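You operate a simulated robot arm through the tools that you are given. There is no shell and no other tool.

Carry out the task below with a simulated robot arm. There is one attempt and no reset: what you move stays moved.

TASK
Change the grey sensor in the holder for the yellow sensor.
Fine: blue star knob loose first, grey sensor in the grey cradle, star knob tight on the new sensor, its window the same way. Set down upright: grey sensor. Where these are worked on the way, their far stop is far enough and under half their travel is too little: blue star knob.
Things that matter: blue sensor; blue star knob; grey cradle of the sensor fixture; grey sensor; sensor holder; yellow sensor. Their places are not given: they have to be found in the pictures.

Only the result counts: the job must be done as asked and must still hold three seconds after the hand-in. Knocking over, shifting, dropping, spilling or breaking anything else fails it.

THE ROBOT
A 7-joint arm with a two-finger parallel gripper, fixed in place. Base frame: the origin is on the floor under the middle of its stand, x ahead of it, y to its left, z up; the work surface is at about z = 0.86. Readings come in m, degrees, newtons and seconds.
With the tool pointing down near the work surface it reaches from about 0.4 to 0.9 m from the base axis. Its first joint turns from -143.0 to 143.0 degrees. Payload 3 kg.
The TCP is the grasp point between the finger pads, 0.03 m short of the fingertips. In the tool frame z runs along the fingers and y along their closing line. The gripper opens to 0.094 m. The fingers are 0.028 m wide and 0.01 m thick; the gripper's body (0.05 by 0.096 m) begins 0.055 m behind the TCP.
Orientation is that of the tool frame in the base frame, as a unit quaternion [w, x, y, z]. With the fingers straight down and closing along the base's y, the tool's x points along the base's -x, its y along +y and its z along -z.

THE INTERFACE
- The arm moves only by the tool play_rows. Its arguments are lists of equal length, an entry for each row: "translation": the shift along the base's x, y, z in m, a list of three; "rot": the turn, a rotation vector about the base's x, y, z in degrees, a list of three; "claw": the opening, from 0 (shut) to 1 (fully open). In form: {"translation": [[x, y, z], ...], "rot": [[wx, wy, wz], ...], "claw": [claw, ...]}. A call has 1 to 20 rows; each row is the pose to reach, as a shift and turn from the pose commanded when the call began. A row lasts 0.2 s, in which the tool goes at most 0.05 m and 8.6 degrees; a call with a longer step from one row to the next is refused whole, and so is a gripper value outside its range. Where a pose cannot be reached the arm comes as near as it can. A force on the tool above 90 N (or 10 N above the force at the start of the call, whichever is more), or a blocked arm, ends the call early, and 0.2 s more pass. The fingers move at their own pace (about 0.072 m/s each) and stop on an object; they squeeze with about 41 N. The grip force told is the motor's: it shows also when the fingers shut on nothing. Time passes only in rows, and 0.2 s behind the last, so rows that repeat a pose let the fingers close. The reply holds the time, the measured pose of the TCP, the force on the tool along the base axes, the opening and the grip force, in the units named above and with some noise, with the torque about the TCP (base axes, N m) and any sound that the robot's microphone picked up, and new pictures: "pictures" is both (left out), scene, wrist or none.
- Cameras (640 x 400 px; columns grow to the right, rows downward): "scene" is fixed at [0.0626, -0.6463, 1.4482]; the picture's right is [0.76, -0.65, 0.00], its down [-0.26, -0.31, -0.92] and it looks along [0.59, 0.70, -0.40] (base axes); focal length 365 px, centre (320, 200). "wrist" rides on the gripper at [0.076, 0.014, -0.102] in the tool frame; the picture's right is [-0.18, 0.98, 0.00], its down [-0.75, -0.14, -0.64] and it looks along [-0.63, -0.12, 0.77] (tool axes); focal length 243 px, centre (320, 200).
- point_at(camera, pixels): for up to 12 pixels [column, row] of the newest picture of that camera ("zoom" is the newest enlarged one), the place [x, y, z] in the base frame of the surface seen there, good to about 0.002 m, but the place of the scene camera against the robot may be out by one fixed shift of up to 0.018 m in any direction. It takes no simulated time.
- close_up(camera, box): a new picture of the part [left, top, right, bottom] of that camera's present view, enlarged. It takes no simulated time.
- close_job(): hands the job in; it is judged then, once.

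Leave the gripper open and the arm clear of the work at the hand-in unless told otherwise.

The tools are called after "Emit:" as a command line: name --argument value ..., lists and objects as JSON in quotes. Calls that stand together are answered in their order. play_rows: Moves the arm, as the interface text tells. Its arguments: {"type":"object","properties":{"translation":{"type":"array","items":{"type":"array","items":{"type":"number"}}},"rot":{"type":"array","items":{"type":"array","items":{"type":"number"}}},"claw":{"type":"array","items":{"type":"number"}},"pictures":{"type":"string","enum":["both","scene","wrist","none"]}},"required":["translation","rot","claw"]} The other tools are called the same way: point_at (camera, pixels) gives the place of the surface under pixels of a picture; close_up (camera, box) takes an enlarged picture of a part of a camera's view; close_job () hands the job in.

At the start:

```text
clock: 0.0
ee_pos: [0.5477, 0.2451, 1.1519]
tcp_rot: [0.0, 0.0, 1.0, 0.0]
contact_force: [-0.1, 0.4, 0.0]
moment: [0.02, 0.02, -0.01]
finger_gap: 0.094
grip_force: 0.1
```

scene: 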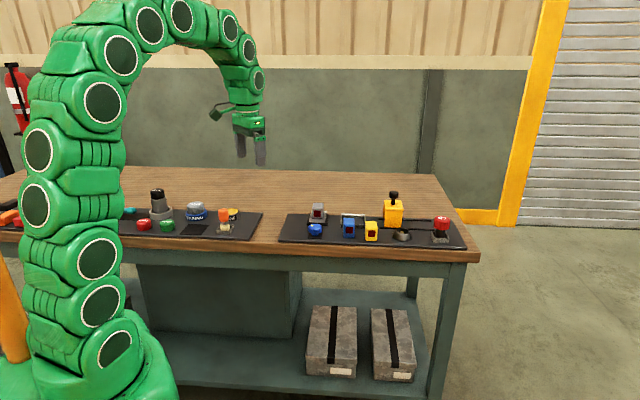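
wrist: 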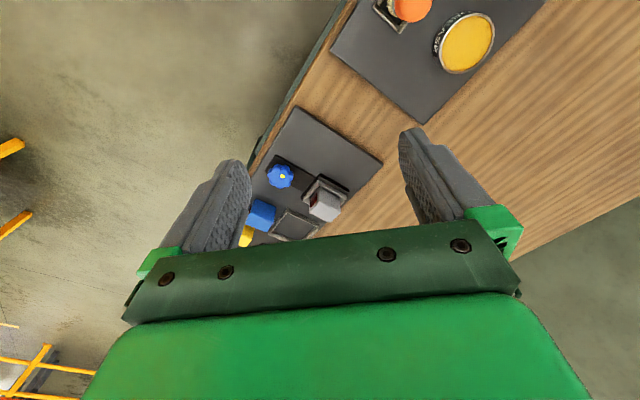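

I see a dark board at about (370,230) in the scene picture, holding the sensors and a blue star knob. I'll enlarge both views to look at it closely.

Emit:
close_up --camera "scene" --box '[270, 180, 480, 260]'

Emit:
close_up --camera "wrist" --box '[230, 90, 400, 250]'

```text
3.05 times, centred on (375, 220) of scene
```

zoom: 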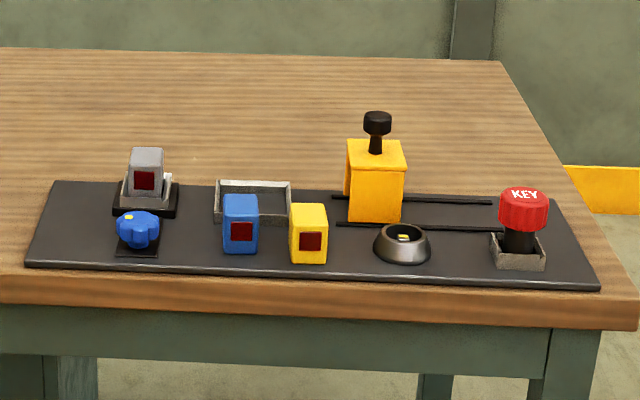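

```text
2.50 times, centred on (315, 170) of wrist
```

zoom: 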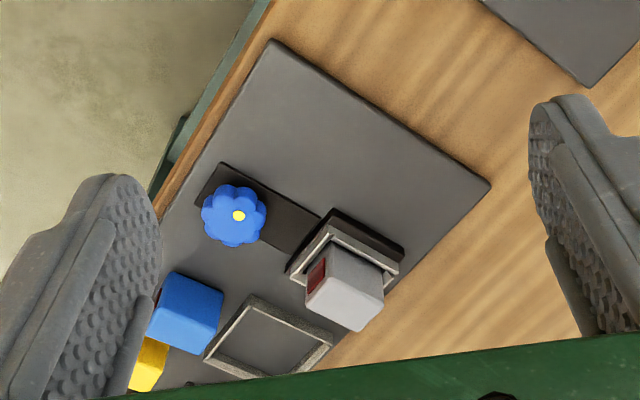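

Seen: the grey sensor sits in the holder with its red window facing the knob, the blue knob is in front of it on the same plate, and the empty grey cradle frame is next to them. I'll get the places of these from both cameras.

Emit:
point_at --camera "zoom" --pixels '[[238, 216], [225, 235], [345, 285], [316, 274], [268, 340], [185, 310], [150, 365], [265, 60], [490, 185], [245, 170], [268, 297], [330, 340]]'

Emit:
point_at --camera "scene" --pixels '[[318, 206], [317, 213], [315, 229], [350, 219], [349, 228], [371, 222], [372, 231], [352, 222], [330, 214], [363, 215], [290, 215], [300, 230]]'

```text
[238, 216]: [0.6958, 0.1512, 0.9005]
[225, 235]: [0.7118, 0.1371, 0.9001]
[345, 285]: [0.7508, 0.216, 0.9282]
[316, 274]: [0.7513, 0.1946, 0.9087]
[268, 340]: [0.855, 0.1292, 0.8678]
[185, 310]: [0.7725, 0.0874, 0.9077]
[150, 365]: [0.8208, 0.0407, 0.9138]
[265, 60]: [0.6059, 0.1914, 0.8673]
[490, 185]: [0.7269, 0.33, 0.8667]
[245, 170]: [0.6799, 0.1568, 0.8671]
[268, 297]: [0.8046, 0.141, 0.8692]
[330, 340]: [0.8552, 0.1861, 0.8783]
```

```text
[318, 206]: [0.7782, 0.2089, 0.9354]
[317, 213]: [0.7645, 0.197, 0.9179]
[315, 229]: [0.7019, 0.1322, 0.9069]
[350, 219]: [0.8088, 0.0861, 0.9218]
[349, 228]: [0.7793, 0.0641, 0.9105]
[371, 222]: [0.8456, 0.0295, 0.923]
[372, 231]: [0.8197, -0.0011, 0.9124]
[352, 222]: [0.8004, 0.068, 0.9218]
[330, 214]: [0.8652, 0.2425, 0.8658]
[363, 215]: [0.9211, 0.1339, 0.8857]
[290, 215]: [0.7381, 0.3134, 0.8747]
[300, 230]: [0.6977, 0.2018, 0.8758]
```

The board is turned about 49° from the base axes. I'll move the arm up and sideways and turn the tool +49° about z, so the wrist camera looks at the fixture from its front.

Emit:
play_rows --translation '[[0.015, -0.03, 0], [0.03, -0.06, 0], [0.05, -0.1, 0], [0.07, -0.13, 0], [0.09, -0.165, 0], [0.112, -0.195, 0], [0.112, -0.195, 0]]' --rot '[[0, 0, 8], [0, 0, 16], [0, 0, 24], [0, 0, 32], [0, 0, 40], [0, 0, 48], [0, 0, 49]]' --claw '[1, 1, 1, 1, 1, 1, 1]'

```text
clock: 1.6
ee_pos: [0.6594, 0.0495, 1.1523]
tcp_rot: [0.0, -0.416, 0.909, -0.001]
contact_force: [-0.4, -0.9, -0.7]
moment: [0.01, -0.01, -0.01]
finger_gap: 0.0939
grip_force: 0.1
```

scene: 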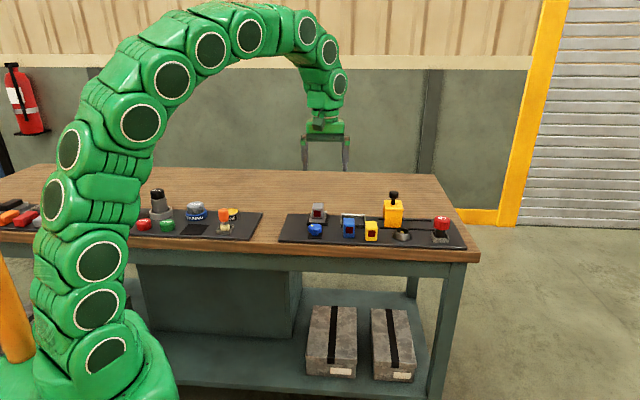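
wrist: 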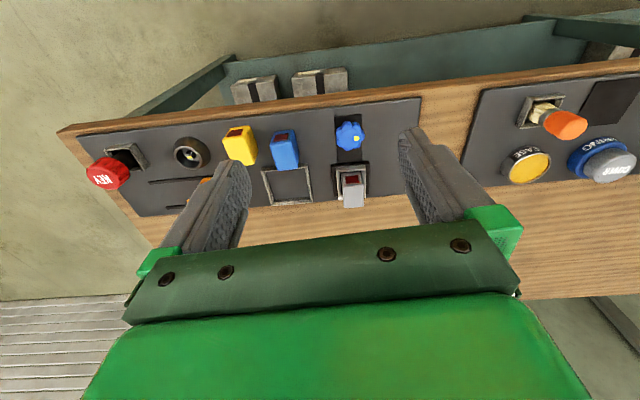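

The wrist view now shows the whole fixture, with picture up being the front side. I'll enlarge it.

Emit:
close_up --camera "wrist" --box '[210, 95, 426, 230]'

```text
2.96 times, centred on (318, 162) of wrist
```

zoom: 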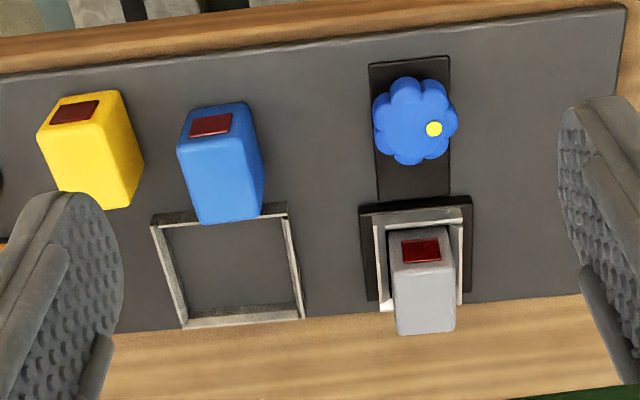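

I'll read the places of the knob, holder, cradle and sensor corners from this enlarged picture.

Emit:
point_at --camera "zoom" --pixels '[[370, 64], [450, 58], [366, 298], [468, 296], [416, 120], [434, 129], [395, 262], [455, 268], [398, 330], [455, 330], [374, 215], [468, 210]]'

Emit:
point_at --camera "zoom" --pixels '[[152, 218], [286, 206], [184, 325], [303, 316], [180, 148], [248, 140], [198, 220], [264, 205], [40, 135], [118, 125], [70, 200], [140, 165]]'

```text
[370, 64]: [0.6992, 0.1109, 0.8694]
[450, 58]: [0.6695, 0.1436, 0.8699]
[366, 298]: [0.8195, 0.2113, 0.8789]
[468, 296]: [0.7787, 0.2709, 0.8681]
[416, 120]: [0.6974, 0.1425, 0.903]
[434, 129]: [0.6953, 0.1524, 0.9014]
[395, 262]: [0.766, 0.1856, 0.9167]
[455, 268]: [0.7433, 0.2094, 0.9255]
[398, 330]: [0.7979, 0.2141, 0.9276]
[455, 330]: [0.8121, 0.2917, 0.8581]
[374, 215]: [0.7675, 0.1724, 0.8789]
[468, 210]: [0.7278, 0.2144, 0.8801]
```

```text
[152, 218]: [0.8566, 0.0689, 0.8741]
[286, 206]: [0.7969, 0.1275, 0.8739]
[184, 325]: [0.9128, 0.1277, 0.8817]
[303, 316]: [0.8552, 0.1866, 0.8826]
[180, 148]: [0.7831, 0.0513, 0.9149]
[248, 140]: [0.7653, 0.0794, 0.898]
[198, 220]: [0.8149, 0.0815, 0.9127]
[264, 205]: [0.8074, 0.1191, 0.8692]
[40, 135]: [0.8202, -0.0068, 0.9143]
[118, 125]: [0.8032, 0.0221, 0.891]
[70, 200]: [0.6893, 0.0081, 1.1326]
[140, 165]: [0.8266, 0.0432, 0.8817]
```

The holder's plate is at z≈0.879, the board at 0.868, and the grey sensor's top is at ≈0.928. I'll come lower over the knob for a close look at the holder, with fingertips staying above z 0.95.

Emit:
play_rows --translation '[[0.01, 0.02, -0.03], [0.02, 0.04, -0.065], [0.03, 0.06, -0.1], [0.04, 0.08, -0.135], [0.048, 0.098, -0.169], [0.048, 0.098, -0.169]]' --rot '[[0, 0, 0], [0, 0, 0], [0, 0, 0], [0, 0, 0], [0, 0, 0], [0, 0, 0]]' --claw '[1, 1, 1, 1, 1, 1]'

```text
clock: 3.0
ee_pos: [0.7091, 0.1467, 0.9832]
tcp_rot: [0.001, -0.415, 0.91, 0.0]
contact_force: [0.3, 0.2, 0.5]
moment: [-0.01, 0.01, -0.02]
finger_gap: 0.0939
grip_force: 0.1
```

scene: 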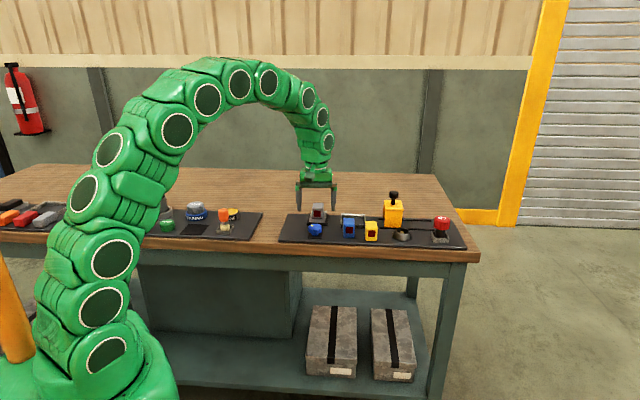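
wrist: 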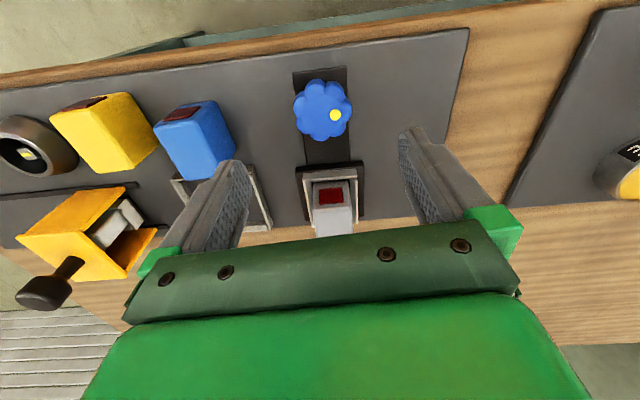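

Now the holder is at about (330,195) and the knob at (322,108). Enlarging this area.

Emit:
close_up --camera "wrist" --box '[230, 55, 430, 245]'

```text
2.11 times, centred on (330, 150) of wrist
```

zoom: 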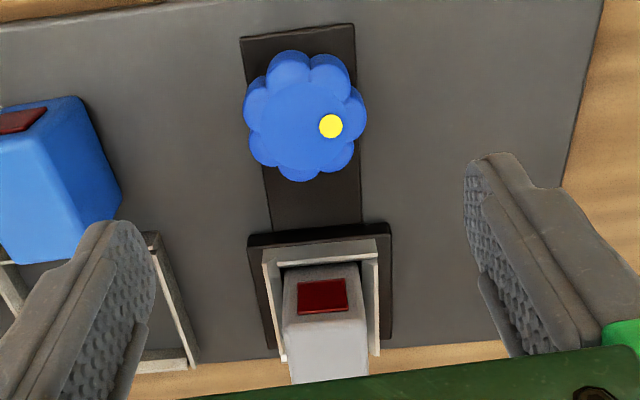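

I'll measure the knob, plate, holder walls and the sensor on this picture.

Emit:
point_at --camera "zoom" --pixels '[[305, 117], [331, 126], [246, 110], [366, 110], [305, 50], [300, 180], [320, 245], [265, 250], [376, 242], [283, 358], [373, 350], [322, 297]]'

Emit:
point_at --camera "zoom" --pixels '[[286, 280], [360, 268], [286, 330], [366, 325], [292, 380], [366, 374], [326, 345], [242, 38], [354, 24], [248, 238], [390, 226], [278, 262]]'

```text
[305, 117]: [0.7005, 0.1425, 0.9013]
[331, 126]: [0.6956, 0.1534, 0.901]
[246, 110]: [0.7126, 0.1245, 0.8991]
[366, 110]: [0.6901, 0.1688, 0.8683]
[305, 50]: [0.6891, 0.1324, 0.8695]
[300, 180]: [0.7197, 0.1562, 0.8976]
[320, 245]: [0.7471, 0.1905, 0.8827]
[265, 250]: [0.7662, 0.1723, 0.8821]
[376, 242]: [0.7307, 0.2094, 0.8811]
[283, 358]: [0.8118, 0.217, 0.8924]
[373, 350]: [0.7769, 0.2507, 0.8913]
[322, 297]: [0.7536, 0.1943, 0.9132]
```

```text
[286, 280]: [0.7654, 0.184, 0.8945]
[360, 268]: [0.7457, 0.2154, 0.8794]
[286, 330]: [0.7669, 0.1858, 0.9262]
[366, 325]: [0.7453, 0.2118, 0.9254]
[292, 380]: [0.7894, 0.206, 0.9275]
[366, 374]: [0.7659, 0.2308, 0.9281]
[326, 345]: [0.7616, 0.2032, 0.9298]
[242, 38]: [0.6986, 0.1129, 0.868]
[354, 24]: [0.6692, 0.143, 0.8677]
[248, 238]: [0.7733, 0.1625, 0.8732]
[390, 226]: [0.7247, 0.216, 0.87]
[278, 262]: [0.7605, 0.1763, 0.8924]
```

I'll take tighter looks at the holder and knob from both cameras to understand the clamp.

Emit:
close_up --camera "scene" --box '[295, 198, 345, 240]'

Emit:
close_up --camera "wrist" --box '[290, 150, 370, 240]'

```text
9.52 times, centred on (320, 219) of scene
```

zoom: 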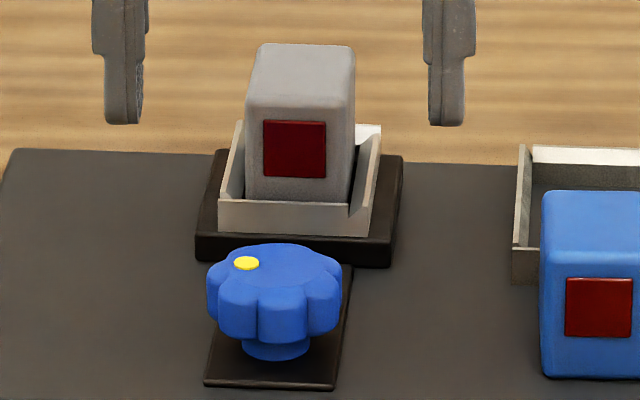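

```text
4.44 times, centred on (330, 195) of wrist
```

zoom: 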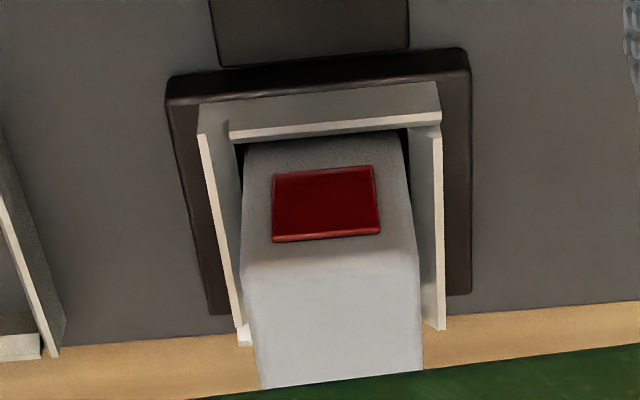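

The holder is a low-walled pocket; the grey sensor has a few mm clearance at the sides and stands well above the walls. Next I'll enlarge the knob to find its centre and lobes.

Emit:
close_up --camera "wrist" --box '[282, 65, 362, 150]'

```text
4.71 times, centred on (322, 108) of wrist
```

zoom: 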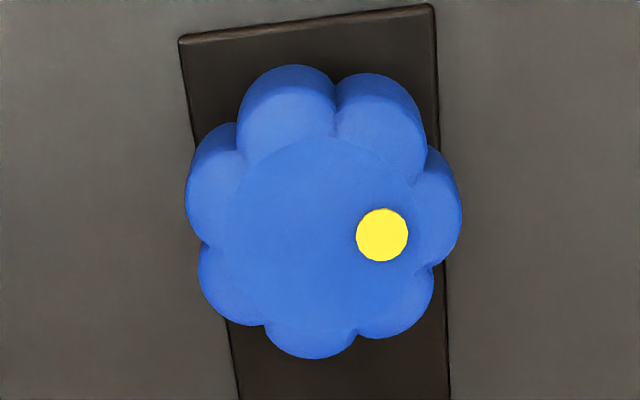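

The knob has seven lobes around a disc centred near (320,235) of this picture. I'll measure its disc centre, rim and mark.

Emit:
point_at --camera "zoom" --pixels '[[320, 235], [382, 235], [235, 235], [408, 235], [320, 150], [320, 320], [310, 352], [202, 280], [430, 300], [455, 215], [200, 200], [400, 130]]'

```text
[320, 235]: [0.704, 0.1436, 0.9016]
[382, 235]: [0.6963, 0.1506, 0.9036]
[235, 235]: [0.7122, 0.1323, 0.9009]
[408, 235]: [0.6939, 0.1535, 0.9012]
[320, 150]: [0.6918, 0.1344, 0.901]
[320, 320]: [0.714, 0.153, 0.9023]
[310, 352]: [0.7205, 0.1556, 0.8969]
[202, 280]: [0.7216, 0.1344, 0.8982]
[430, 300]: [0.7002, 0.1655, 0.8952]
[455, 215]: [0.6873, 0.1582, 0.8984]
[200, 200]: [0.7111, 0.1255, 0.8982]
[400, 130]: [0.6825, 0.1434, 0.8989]
```

Knob centre ≈ (0.703, 0.1435), top z ≈ 0.901, radius ≈ 0.021–0.023, mark at about 133°. Before gripping, I'll test how far the tool can turn: centre over the knob at a safe height and turn −90° (to yaw −41°).

Emit:
play_rows --translation '[[-0.006, -0.003, 0], [-0.006, -0.003, 0], [-0.006, -0.003, 0], [-0.006, -0.003, 0], [-0.006, -0.003, 0], [-0.006, -0.003, 0], [-0.006, -0.003, 0], [-0.006, -0.003, 0], [-0.006, -0.003, 0], [-0.006, -0.003, 0], [-0.006, -0.003, 0], [-0.006, -0.003, 0]]' --rot '[[0, 0, -8], [0, 0, -16], [0, 0, -24], [0, 0, -32], [0, 0, -40], [0, 0, -48], [0, 0, -56], [0, 0, -64], [0, 0, -72], [0, 0, -80], [0, 0, -88], [0, 0, -90]]' --claw '[1, 1, 1, 1, 1, 1, 1, 1, 1, 1, 1, 1]'

```text
clock: 5.6
ee_pos: [0.7013, 0.1441, 0.9834]
tcp_rot: [0.0, 0.352, 0.936, 0.0]
contact_force: [-0.3, -1.2, 0.9]
moment: [0.02, 0.02, 0.0]
finger_gap: 0.0941
grip_force: 0.0
```

scene: 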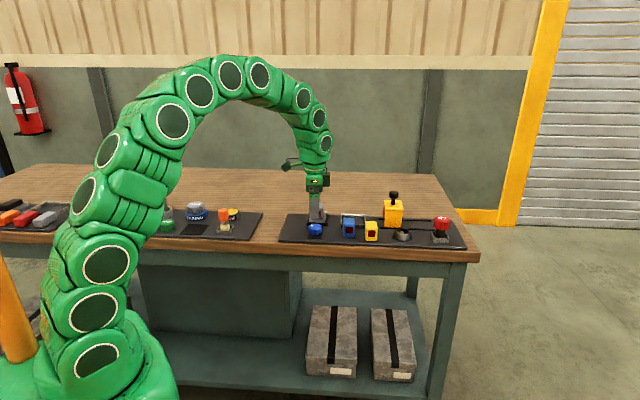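
wrist: 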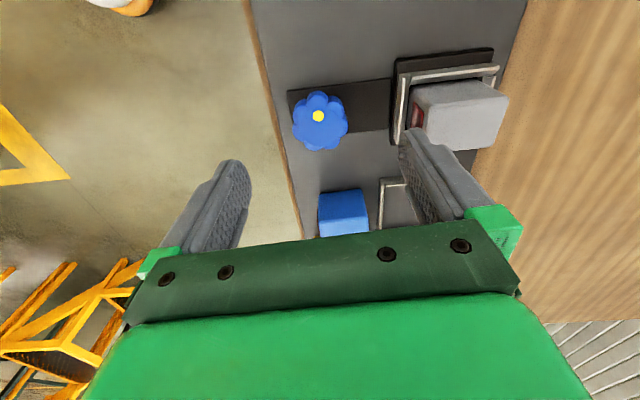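

Yaw −41° is reached. I'll test further in that direction (another −80°) to find the range.

Emit:
play_rows --translation '[[0.002, 0, 0], [0.002, 0, 0], [0.002, 0, 0], [0.002, 0, 0], [0.002, 0, 0], [0.002, 0, 0], [0.002, 0, 0], [0.002, 0, 0], [0.002, 0, 0], [0.002, 0, 0]]' --rot '[[0, 0, -8], [0, 0, -16], [0, 0, -24], [0, 0, -32], [0, 0, -40], [0, 0, -48], [0, 0, -56], [0, 0, -64], [0, 0, -72], [0, 0, -80]]' --claw '[1, 1, 1, 1, 1, 1, 1, 1, 1, 1]'

```text
clock: 7.8
ee_pos: [0.7039, 0.1445, 0.9829]
tcp_rot: [-0.001, 0.871, 0.492, 0.0]
contact_force: [-0.5, -0.7, -0.2]
moment: [0.01, 0.02, 0.03]
finger_gap: 0.0944
grip_force: 0.1
```

scene: 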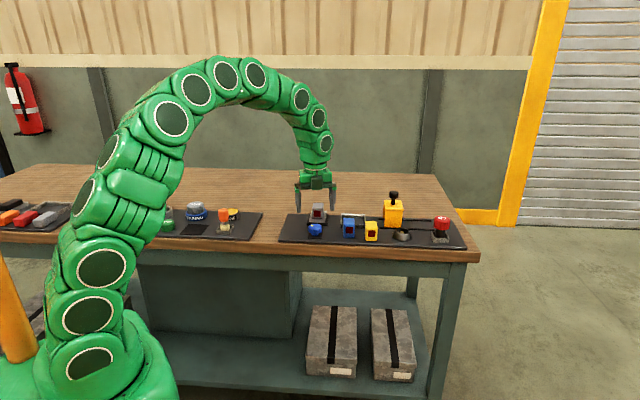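
wrist: 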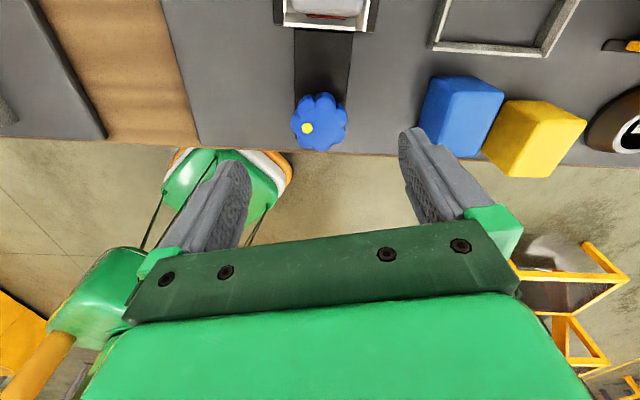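

Yaw −121° is reached too, so there is at least 170° of turning room. Lobes sit at the mark's angle (≈134°) plus multiples of 51.4°, so I'll set the tool to yaw ≈ −110° (finger line on a lobe / groove), and go down around the knob with the fingers open to TCP z ≈ 0.907.

Emit:
play_rows --translation '[[-0.0007, -0.0012, 0], [-0.0007, -0.0012, -0.02], [-0.0007, -0.0012, -0.04], [-0.0007, -0.0012, -0.06], [-0.0007, -0.0012, -0.07], [-0.0007, -0.0012, -0.076], [-0.0007, -0.0012, -0.076]]' --rot '[[0, 0, 5], [0, 0, 10.7], [0, 0, 10.7], [0, 0, 10.7], [0, 0, 10.7], [0, 0, 10.7], [0, 0, 10.7]]' --claw '[1, 1, 1, 1, 1, 1, 1]'

```text
clock: 9.4
ee_pos: [0.7033, 0.1447, 0.907]
tcp_rot: [0.0, 0.821, 0.571, 0.0]
contact_force: [-0.1, 0.0, -0.7]
moment: [-0.02, 0.02, -0.03]
finger_gap: 0.0941
grip_force: 0.1
```

scene: 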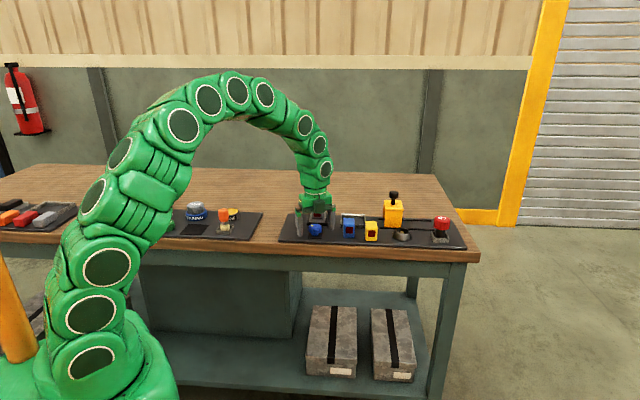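
wrist: 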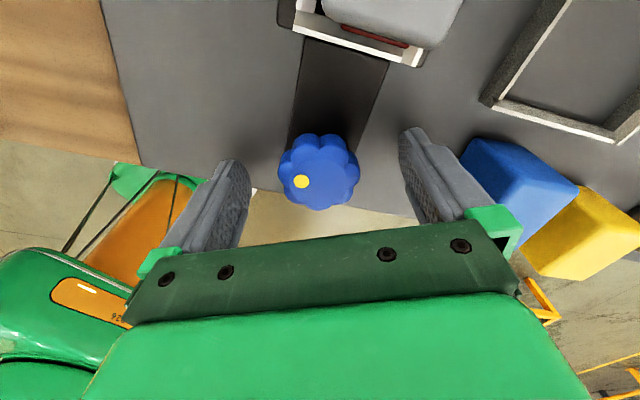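

The knob is between the fingers. I'll check clearances in an enlarged scene view.

Emit:
close_up --camera "scene" --box '[285, 190, 365, 245]'

Emit:
close_up --camera "wrist" --box '[230, 100, 430, 225]'

```text
7.27 times, centred on (325, 218) of scene
```

zoom: 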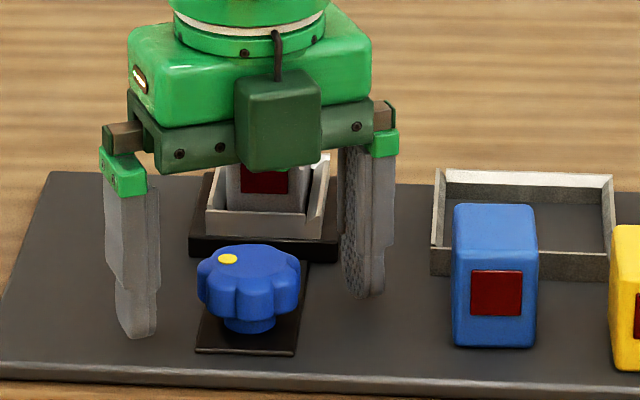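

```text
3.20 times, centred on (330, 162) of wrist
```

zoom: 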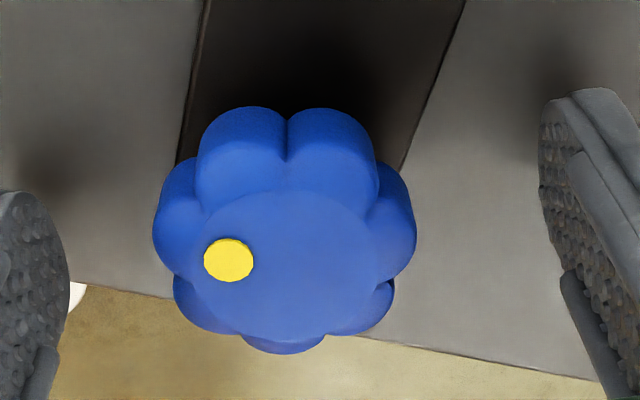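

All is clear. Now I'll close the fingers on the knob.

Emit:
play_rows --translation '[[0, 0, 0], [0, 0, 0], [0, 0, 0], [0, 0, 0]]' --rot '[[0, 0, 0], [0, 0, 0], [0, 0, 0], [0, 0, 0]]' --claw '[0.3, 0.3, 0.3, 0.3]'

```text
clock: 10.4
ee_pos: [0.7009, 0.1436, 0.906]
tcp_rot: [0.0, 0.821, 0.572, 0.0]
contact_force: [-18.4, 4.8, 1.7]
moment: [-0.13, 0.02, 0.09]
finger_gap: 0.0437
grip_force: 45.0
```

scene: 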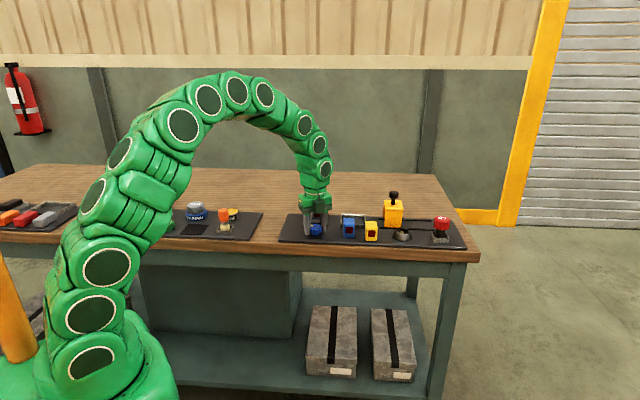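
wrist: 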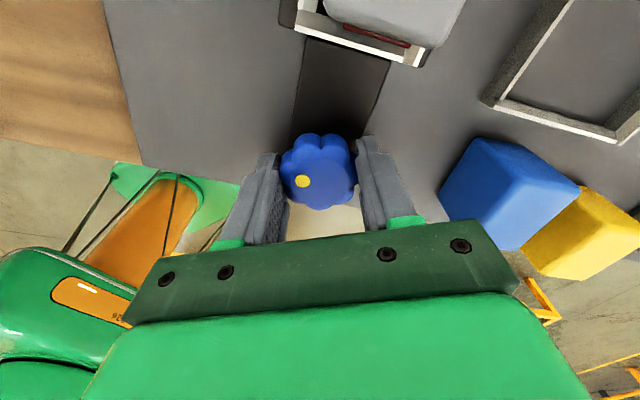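

The fingers hold the knob (gap 0.0437). There is a −18 N side force, so my centre was about 2 mm off; I'll shift the commanded pose by −2.3 mm in x and begin turning counter-clockwise (loosen) by a small 12° to feel it.

Emit:
play_rows --translation '[[-0.0023, 0, 0], [-0.0023, 0, 0], [-0.0023, 0, 0], [-0.0023, 0, 0], [-0.0023, 0, 0]]' --rot '[[0, 0, 0], [0, 0, 4], [0, 0, 8], [0, 0, 12], [0, 0, 12]]' --claw '[0.3, 0.3, 0.3, 0.3, 0.3]' --pictures "wrist"

```text
clock: 11.6
ee_pos: [0.7019, 0.1425, 0.9081]
tcp_rot: [0.001, 0.756, 0.654, 0.001]
contact_force: [38.2, -14.7, 2.6]
moment: [0.23, -0.14, 0.04]
finger_gap: 0.0429
grip_force: 44.5
```

wrist: 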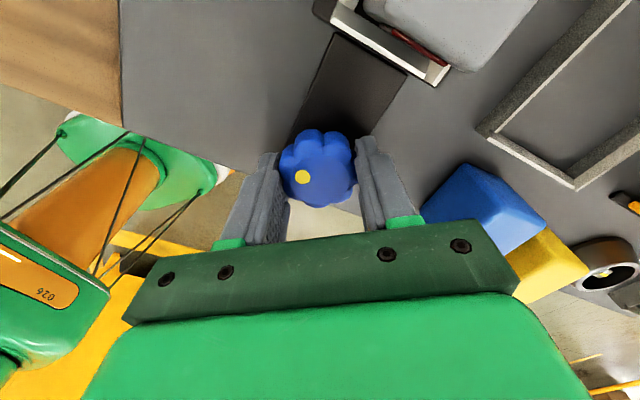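

The knob turned with the tool by 12° (mark keeps its place in the wrist picture) with almost no torque — so counter-clockwise is free. I'll trim the centre back by 1.6 mm in x and keep turning by another 32°.

Emit:
play_rows --translation '[[0.0016, -0.0006, 0], [0.0016, -0.0006, 0], [0.0016, -0.0006, 0], [0.0016, -0.0006, 0], [0.0016, -0.0006, 0], [0.0016, -0.0006, 0], [0.0016, -0.0006, 0], [0.0016, -0.0006, 0], [0.0016, -0.0006, 0]]' --rot '[[0, 0, 0], [0, 0, 4], [0, 0, 8], [0, 0, 12], [0, 0, 16], [0, 0, 20], [0, 0, 24], [0, 0, 28], [0, 0, 32]]' --claw '[0.3, 0.3, 0.3, 0.3, 0.3, 0.3, 0.3, 0.3, 0.3]' --pictures "wrist"

```text
clock: 13.6
ee_pos: [0.7021, 0.1441, 0.906]
tcp_rot: [0.0, 0.546, 0.838, 0.0]
contact_force: [0.2, 3.8, 16.3]
moment: [0.49, 0.16, -0.15]
finger_gap: 0.0419
grip_force: 45.0
```

wrist: 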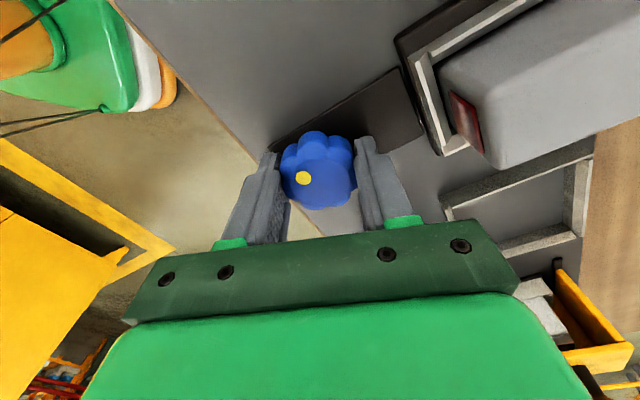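

44° turned so far, knob following, torque small (0.15 Nm). A +16 N upward force may mean the knob rises as it unscrews; I'll let the hand rise 1 mm and continue another 40°.

Emit:
play_rows --translation '[[0, 0, 0.0005], [0, 0, 0.0005], [0, 0, 0.001], [0, 0, 0.001], [0, 0, 0.001], [0, 0, 0.001], [0, 0, 0.001], [0, 0, 0.001], [0, 0, 0.001], [0, 0, 0.001]]' --rot '[[0, 0, 4], [0, 0, 8], [0, 0, 12], [0, 0, 16], [0, 0, 20], [0, 0, 24], [0, 0, 28], [0, 0, 32], [0, 0, 36], [0, 0, 40]]' --claw '[0.3, 0.3, 0.3, 0.3, 0.3, 0.3, 0.3, 0.3, 0.3, 0.3]' --pictures "wrist"

```text
clock: 15.8
ee_pos: [0.7015, 0.1433, 0.9091]
tcp_rot: [0.001, 0.226, 0.974, 0.0]
contact_force: [6.4, 22.7, 23.9]
moment: [0.75, 0.52, -0.11]
finger_gap: 0.0422
grip_force: 45.0
```

wrist: 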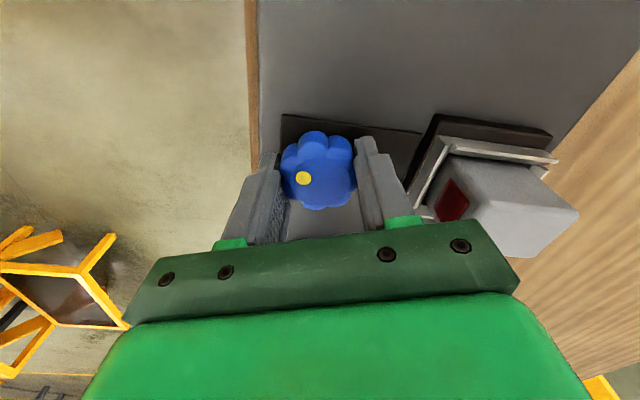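

84° turned; the knob keeps following with low torque. I'll raise by another 1.5 mm and trim y slightly, and continue another 40°.

Emit:
play_rows --translation '[[0, 0.0006, 0.001], [0, 0.0006, 0.0015], [0, 0.0006, 0.0015], [0, 0.0006, 0.0015], [0, 0.0006, 0.0015], [0, 0.0006, 0.0015], [0, 0.0006, 0.0015], [0, 0.0006, 0.0015], [0, 0.0006, 0.0015], [0, 0.0006, 0.0015]]' --rot '[[0, 0, 4], [0, 0, 8], [0, 0, 12], [0, 0, 16], [0, 0, 20], [0, 0, 24], [0, 0, 28], [0, 0, 32], [0, 0, 36], [0, 0, 40]]' --claw '[0.3, 0.3, 0.3, 0.3, 0.3, 0.3, 0.3, 0.3, 0.3, 0.3]' --pictures "wrist"

```text
clock: 18.0
ee_pos: [0.7023, 0.1438, 0.9109]
tcp_rot: [0.0, -0.12, 0.993, 0.0]
contact_force: [-8.3, 4.2, 36.5]
moment: [0.04, 0.13, -0.03]
finger_gap: 0.0421
grip_force: 45.2
```

wrist: 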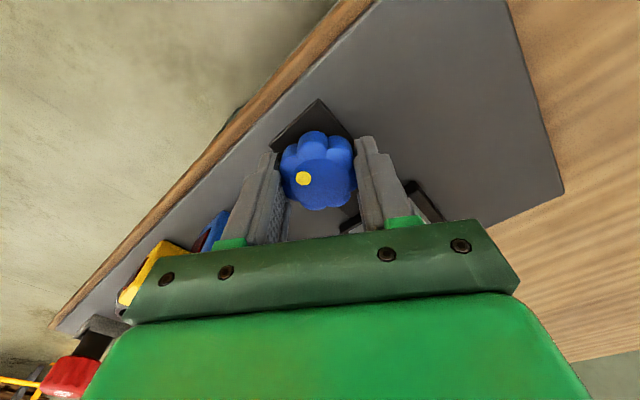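

124° turned, no stop yet. Upward force grew to 36 N, so the knob really rises (screw). I'll raise another 3 mm during the next 40°.

Emit:
play_rows --translation '[[0, 0, 0.001], [0, 0, 0.0015], [0, 0, 0.002], [0, 0, 0.0022], [0, 0, 0.0024], [0, 0, 0.0026], [0, 0, 0.0028], [0, 0, 0.003], [0, 0, 0.003], [0, 0, 0.003]]' --rot '[[0, 0, 4], [0, 0, 8], [0, 0, 12], [0, 0, 16], [0, 0, 20], [0, 0, 24], [0, 0, 28], [0, 0, 32], [0, 0, 36], [0, 0, 40]]' --claw '[0.3, 0.3, 0.3, 0.3, 0.3, 0.3, 0.3, 0.3, 0.3, 0.3]' --pictures "both"

```text
clock: 20.2
ee_pos: [0.7026, 0.1436, 0.9119]
tcp_rot: [0.0, -0.452, 0.892, 0.001]
contact_force: [7.9, 10.3, 8.0]
moment: [-0.77, 0.54, -0.03]
finger_gap: 0.0421
grip_force: 45.0
```

scene: 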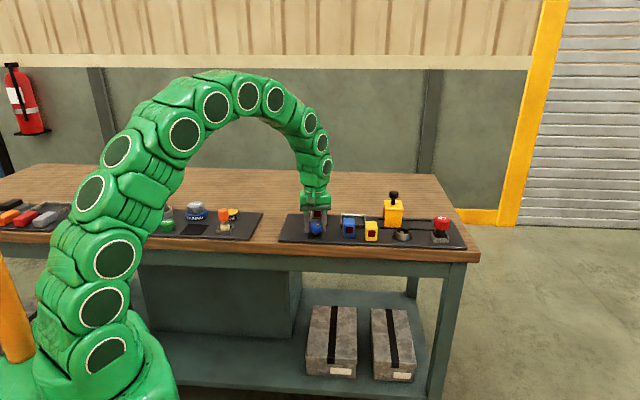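
wrist: 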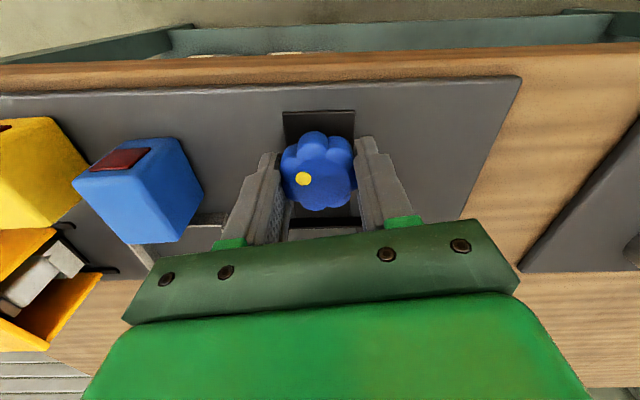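

164° turned, no stop felt yet. I'll continue another 40°, letting the hand rise 1.5 mm more.

Emit:
play_rows --translation '[[0, 0, 0.0002], [0, 0, 0.0004], [0, 0, 0.0006], [0, 0, 0.0008], [0, 0, 0.001], [0, 0, 0.0012], [0, 0, 0.0014], [0, 0, 0.0016], [0, 0, 0.0018], [0, 0, 0.0018]]' --rot '[[0, 0, 4], [0, 0, 8], [0, 0, 12], [0, 0, 16], [0, 0, 20], [0, 0, 24], [0, 0, 28], [0, 0, 32], [0, 0, 36], [0, 0, 40]]' --claw '[0.3, 0.3, 0.3, 0.3, 0.3, 0.3, 0.3, 0.3, 0.3, 0.3]' --pictures "both"

```text
clock: 22.4
ee_pos: [0.7029, 0.1431, 0.9147]
tcp_rot: [0.001, 0.729, -0.685, 0.0]
contact_force: [14.1, -8.2, -0.1]
moment: [0.11, 0.18, -0.91]
finger_gap: 0.0437
grip_force: 44.4
```

scene: 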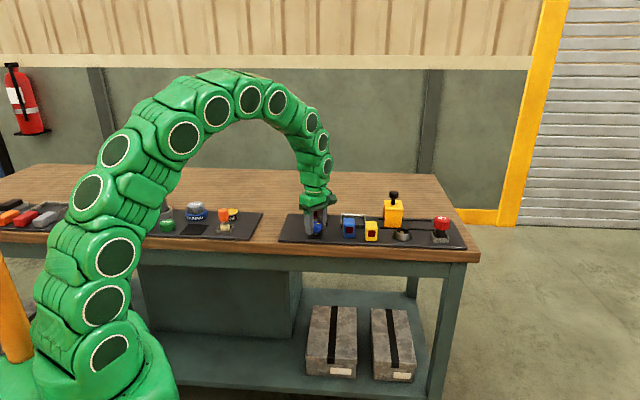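
wrist: 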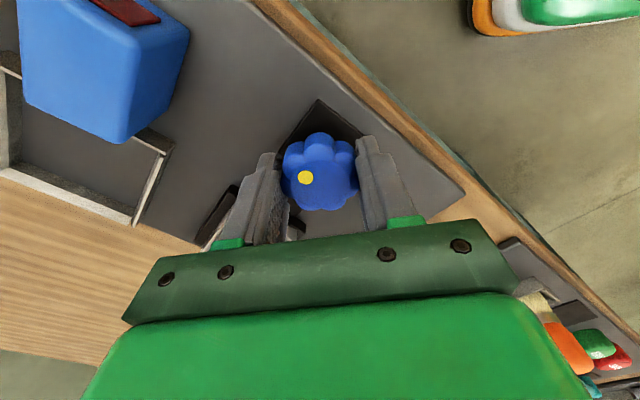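

At 204° the torque about z jumped to −0.91 Nm — it looks like the far stop is being reached. I'll turn just 6° more to confirm.

Emit:
play_rows --translation '[[0, 0, 0], [0, 0, 0], [0, 0, 0]]' --rot '[[0, 0, 3], [0, 0, 6], [0, 0, 6]]' --claw '[0.3, 0.3, 0.3]' --pictures "wrist"

Emit:
close_up --camera "wrist" --box '[270, 120, 370, 220]'

```text
clock: 23.2
ee_pos: [0.7009, 0.143, 0.9142]
tcp_rot: [0.0, 0.765, -0.644, -0.001]
contact_force: [4.2, -0.4, -3.1]
moment: [-0.27, -0.48, -0.68]
finger_gap: 0.0439
grip_force: 44.9
```

wrist: 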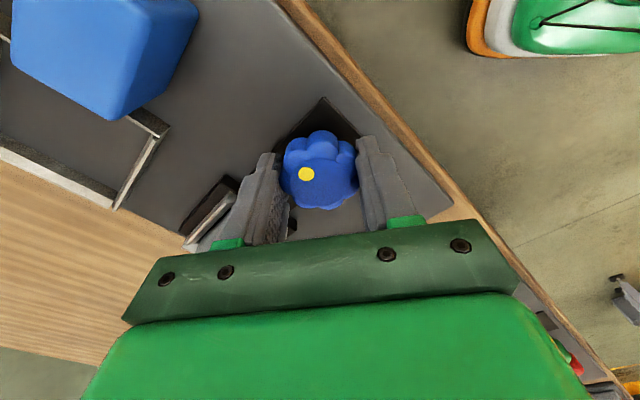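

```text
4.00 times, centred on (320, 170) of wrist
```

zoom: 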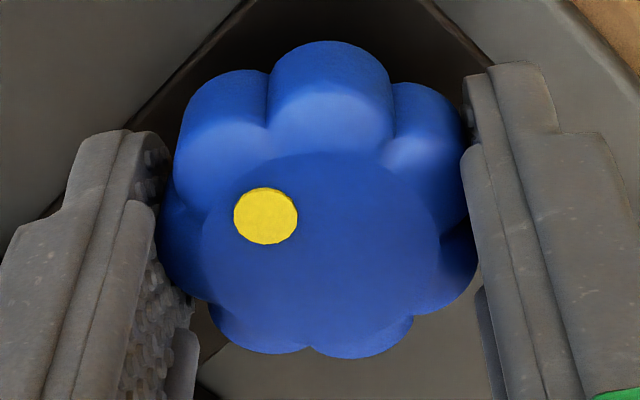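

The tool turned but the knob didn't follow any more (mark shifted relative to the fingers), so the knob is at its far loose stop, about 195–200°. Now I'll open the fingers and lift straight up.

Emit:
play_rows --translation '[[0, 0, 0], [0, 0, 0], [0, 0, 0.0], [0, 0, 0.03], [0, 0, 0.07], [0, 0, 0.11]]' --rot '[[0, 0, 0], [0, 0, 0], [0, 0, 0], [0, 0, 0], [0, 0, 0], [0, 0, 0]]' --claw '[0.8, 0.8, 0.8, 0.8, 0.9, 1]' --pictures "both"

```text
clock: 24.6
ee_pos: [0.7016, 0.1434, 1.0229]
tcp_rot: [0.0, 0.764, -0.645, 0.0]
contact_force: [-0.1, -0.4, -0.6]
moment: [-0.01, 0.0, -0.03]
finger_gap: 0.0943
grip_force: 0.0
```

scene: 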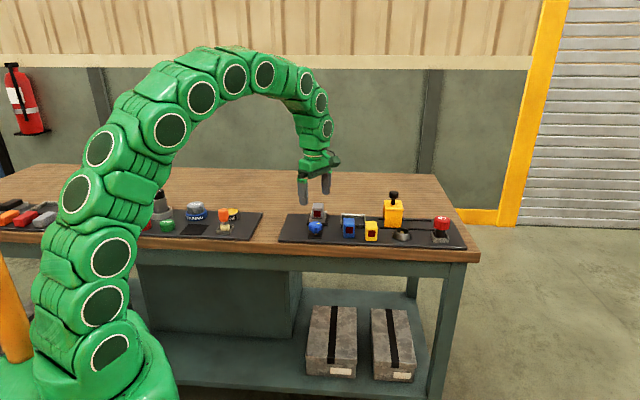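
wrist: 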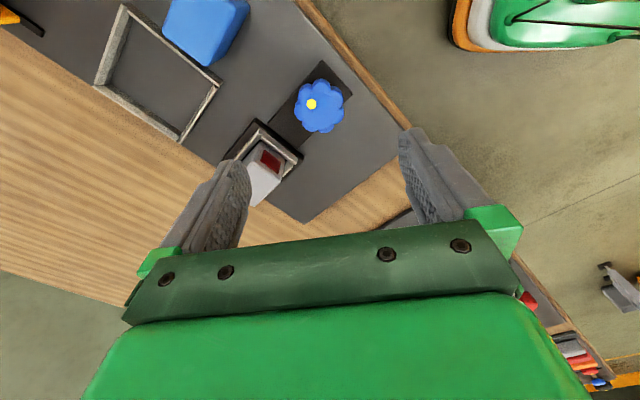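

I'll check the knob's mark angle and measure the holder and cradle from here.

Emit:
close_up --camera "wrist" --box '[220, 60, 370, 220]'

Emit:
point_at --camera "wrist" --pixels '[[311, 104], [320, 106], [297, 110], [343, 102], [318, 84], [322, 129]]'

```text
2.50 times, centred on (295, 140) of wrist
```

zoom: 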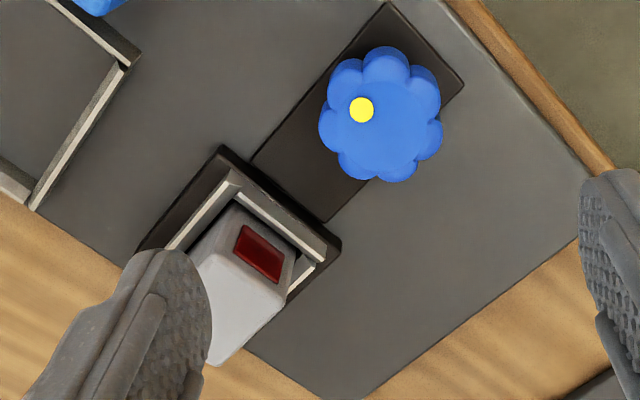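

```text
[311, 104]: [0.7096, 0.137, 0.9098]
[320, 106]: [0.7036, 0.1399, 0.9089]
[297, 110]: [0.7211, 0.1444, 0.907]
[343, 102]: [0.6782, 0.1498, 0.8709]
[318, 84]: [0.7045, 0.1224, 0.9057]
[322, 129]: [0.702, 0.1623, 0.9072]
```

The knob top rose from 0.901 to 0.909 and its mark moved from 133° to about −43° — a full 180° half-turn to the stop. Next I'll turn the tool to yaw 44° and look at the holder, to line up with the grey sensor.

Emit:
play_rows --translation '[[0.002, 0.002, 0], [0.004, 0.004, 0], [0.006, 0.006, 0], [0.008, 0.008, 0], [0.01, 0.01, 0], [0.012, 0.012, 0], [0.012, 0.012, 0], [0.012, 0.012, 0]]' --rot '[[0, 0, -8], [0, 0, -16], [0, 0, -24], [0, 0, -32], [0, 0, -40], [0, 0, -48], [0, 0, -56], [0, 0, -56]]' --claw '[1, 1, 1, 1, 1, 1, 1, 1]' --pictures "both"

Emit:
close_up --camera "wrist" --box '[240, 70, 400, 240]'

```text
clock: 26.4
ee_pos: [0.7144, 0.1555, 1.0243]
tcp_rot: [-0.001, -0.372, 0.928, 0.0]
contact_force: [-0.5, -1.1, 0.6]
moment: [0.02, -0.01, -0.01]
finger_gap: 0.094
grip_force: 0.0
```

scene: 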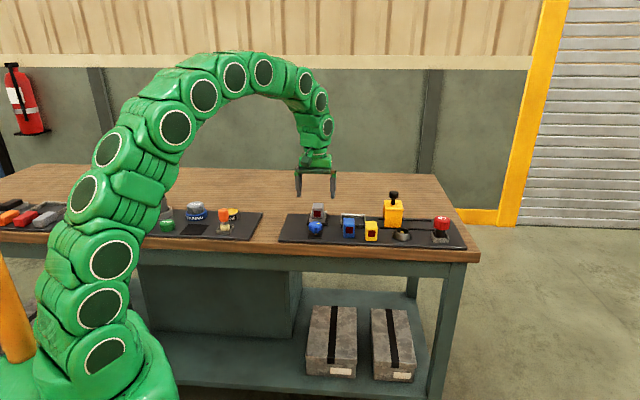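
wrist: 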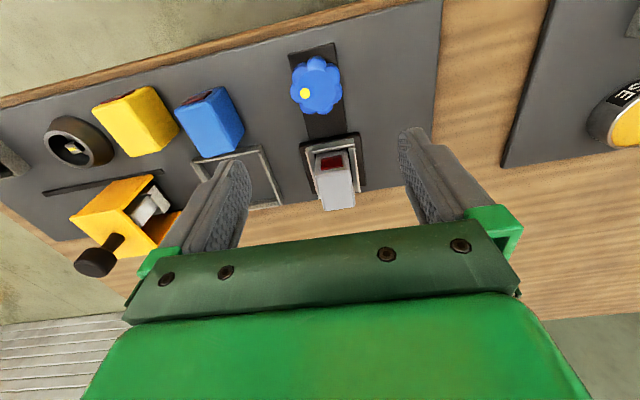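

```text
2.35 times, centred on (320, 155) of wrist
```

zoom: 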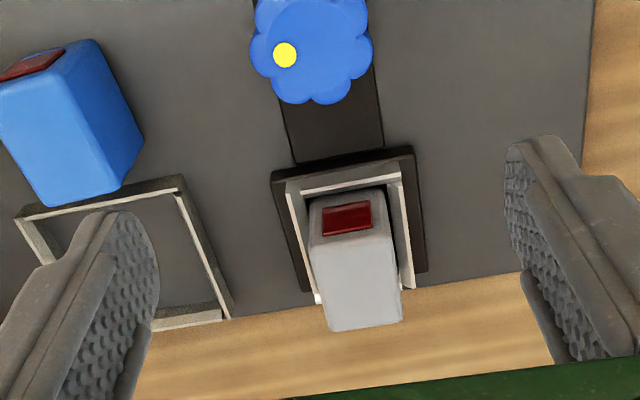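

Yaw is 43.7° now and the holder's edges look lined up with the tool. I'll measure the grey sensor's top corners and the walls.

Emit:
point_at --camera "zoom" --pixels '[[312, 253], [390, 240], [330, 325], [400, 318], [352, 285], [347, 219], [325, 222], [370, 213], [320, 200], [288, 185], [400, 172], [318, 295]]'

Emit:
point_at --camera "zoom" --pixels '[[411, 283], [345, 182], [295, 240], [405, 230], [272, 175], [413, 152], [306, 290], [425, 270], [293, 160], [383, 145], [20, 215], [183, 178]]'

```text
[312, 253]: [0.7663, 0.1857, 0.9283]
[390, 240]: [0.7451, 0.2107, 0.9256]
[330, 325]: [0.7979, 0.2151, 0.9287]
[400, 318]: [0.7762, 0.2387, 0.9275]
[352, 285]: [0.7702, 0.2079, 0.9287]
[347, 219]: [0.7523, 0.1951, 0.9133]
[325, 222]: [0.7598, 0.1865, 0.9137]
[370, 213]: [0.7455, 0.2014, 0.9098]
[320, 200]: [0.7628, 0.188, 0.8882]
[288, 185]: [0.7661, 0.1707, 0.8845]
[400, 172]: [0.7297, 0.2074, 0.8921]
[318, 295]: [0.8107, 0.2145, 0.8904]
```

```text
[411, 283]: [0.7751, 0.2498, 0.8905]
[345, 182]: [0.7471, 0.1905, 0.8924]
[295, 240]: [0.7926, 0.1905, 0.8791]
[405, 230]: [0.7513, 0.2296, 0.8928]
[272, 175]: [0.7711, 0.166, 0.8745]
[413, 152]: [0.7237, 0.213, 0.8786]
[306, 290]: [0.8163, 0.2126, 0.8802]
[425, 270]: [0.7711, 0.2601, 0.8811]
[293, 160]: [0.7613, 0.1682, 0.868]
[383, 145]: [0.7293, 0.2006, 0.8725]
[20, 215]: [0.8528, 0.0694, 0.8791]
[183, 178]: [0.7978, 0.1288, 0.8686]
```

Grey sensor: about 0.034 × 0.044, centre (0.7712, 0.2127), top 0.928; walls end at 0.892. I'll move over it, go down to TCP z 0.926 (fingertips 0.896, above the walls) with the fingers astride its sides.

Emit:
play_rows --translation '[[0.02, 0.02, 0], [0.04, 0.04, 0], [0.0569, 0.057, 0], [0.0569, 0.057, -0.03], [0.0569, 0.057, -0.06], [0.0569, 0.057, -0.085], [0.0569, 0.057, -0.098], [0.0569, 0.057, -0.098]]' --rot '[[0, 0, 0], [0, 0, 0], [0, 0, 0], [0, 0, 0], [0, 0, 0], [0, 0, 0], [0, 0, 0], [0, 0, 0]]' --claw '[1, 1, 1, 1, 1, 1, 1, 1]' --pictures "both"

Emit:
close_up --camera "scene" --box '[285, 180, 365, 240]'

```text
clock: 28.2
ee_pos: [0.7743, 0.2113, 0.9257]
tcp_rot: [0.0, -0.372, 0.928, 0.0]
contact_force: [-0.6, -0.2, 0.3]
moment: [-0.01, -0.01, -0.03]
finger_gap: 0.0939
grip_force: 0.0
```

scene: 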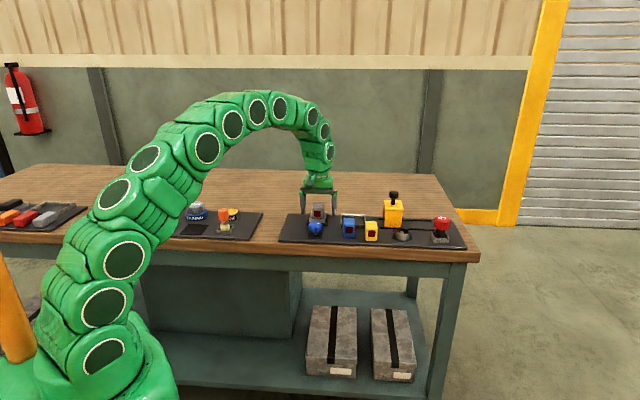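
wrist: 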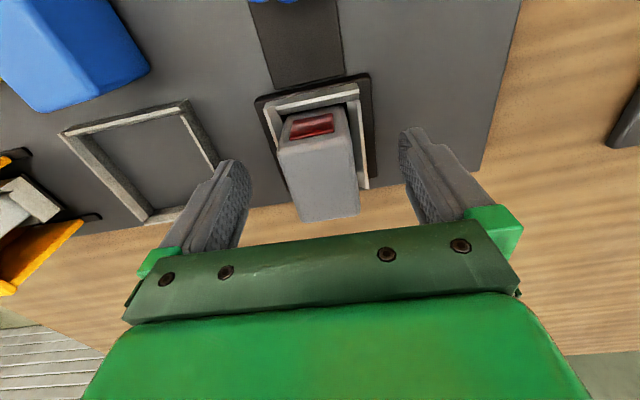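

```text
6.67 times, centred on (325, 210) of scene
```

zoom: 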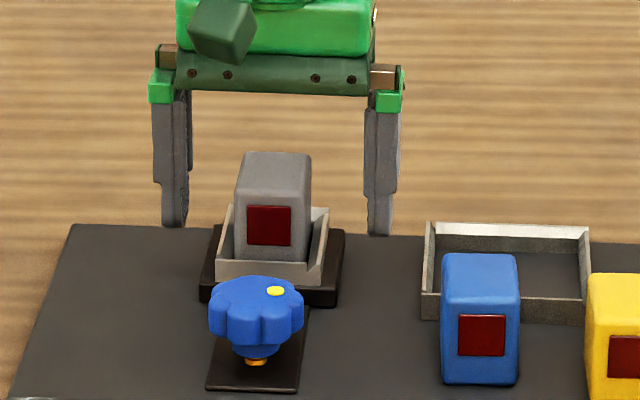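

The sensor stands between the fingers. The pose reading looks a bit off in x, so I'll wait a moment and re-read before closing.

Emit:
play_rows --translation '[[0, 0, 0]]' --rot '[[0, 0, 0]]' --claw '[1]' --pictures "wrist"

Emit:
point_at --camera "wrist" --pixels '[[281, 153], [348, 136], [300, 215], [358, 208], [278, 150], [356, 205], [320, 175], [355, 160], [290, 190]]'

```text
clock: 28.6
ee_pos: [0.7732, 0.2122, 0.9264]
tcp_rot: [0.0, -0.372, 0.928, 0.0]
contact_force: [-0.3, 1.0, 0.1]
moment: [0.01, -0.02, 0.04]
finger_gap: 0.0938
grip_force: 0.0
```

wrist: 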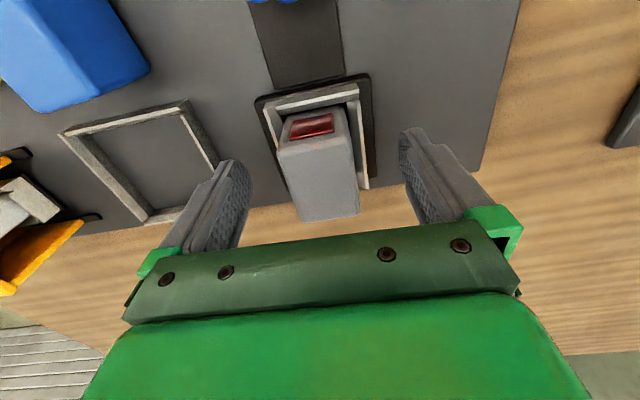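

```text
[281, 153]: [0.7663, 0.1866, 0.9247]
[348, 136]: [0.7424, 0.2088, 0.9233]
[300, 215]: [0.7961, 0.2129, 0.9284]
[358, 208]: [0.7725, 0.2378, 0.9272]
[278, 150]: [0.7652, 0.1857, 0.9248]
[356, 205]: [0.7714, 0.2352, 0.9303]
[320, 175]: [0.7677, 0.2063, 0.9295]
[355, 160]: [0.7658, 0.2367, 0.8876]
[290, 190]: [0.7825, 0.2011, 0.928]
```

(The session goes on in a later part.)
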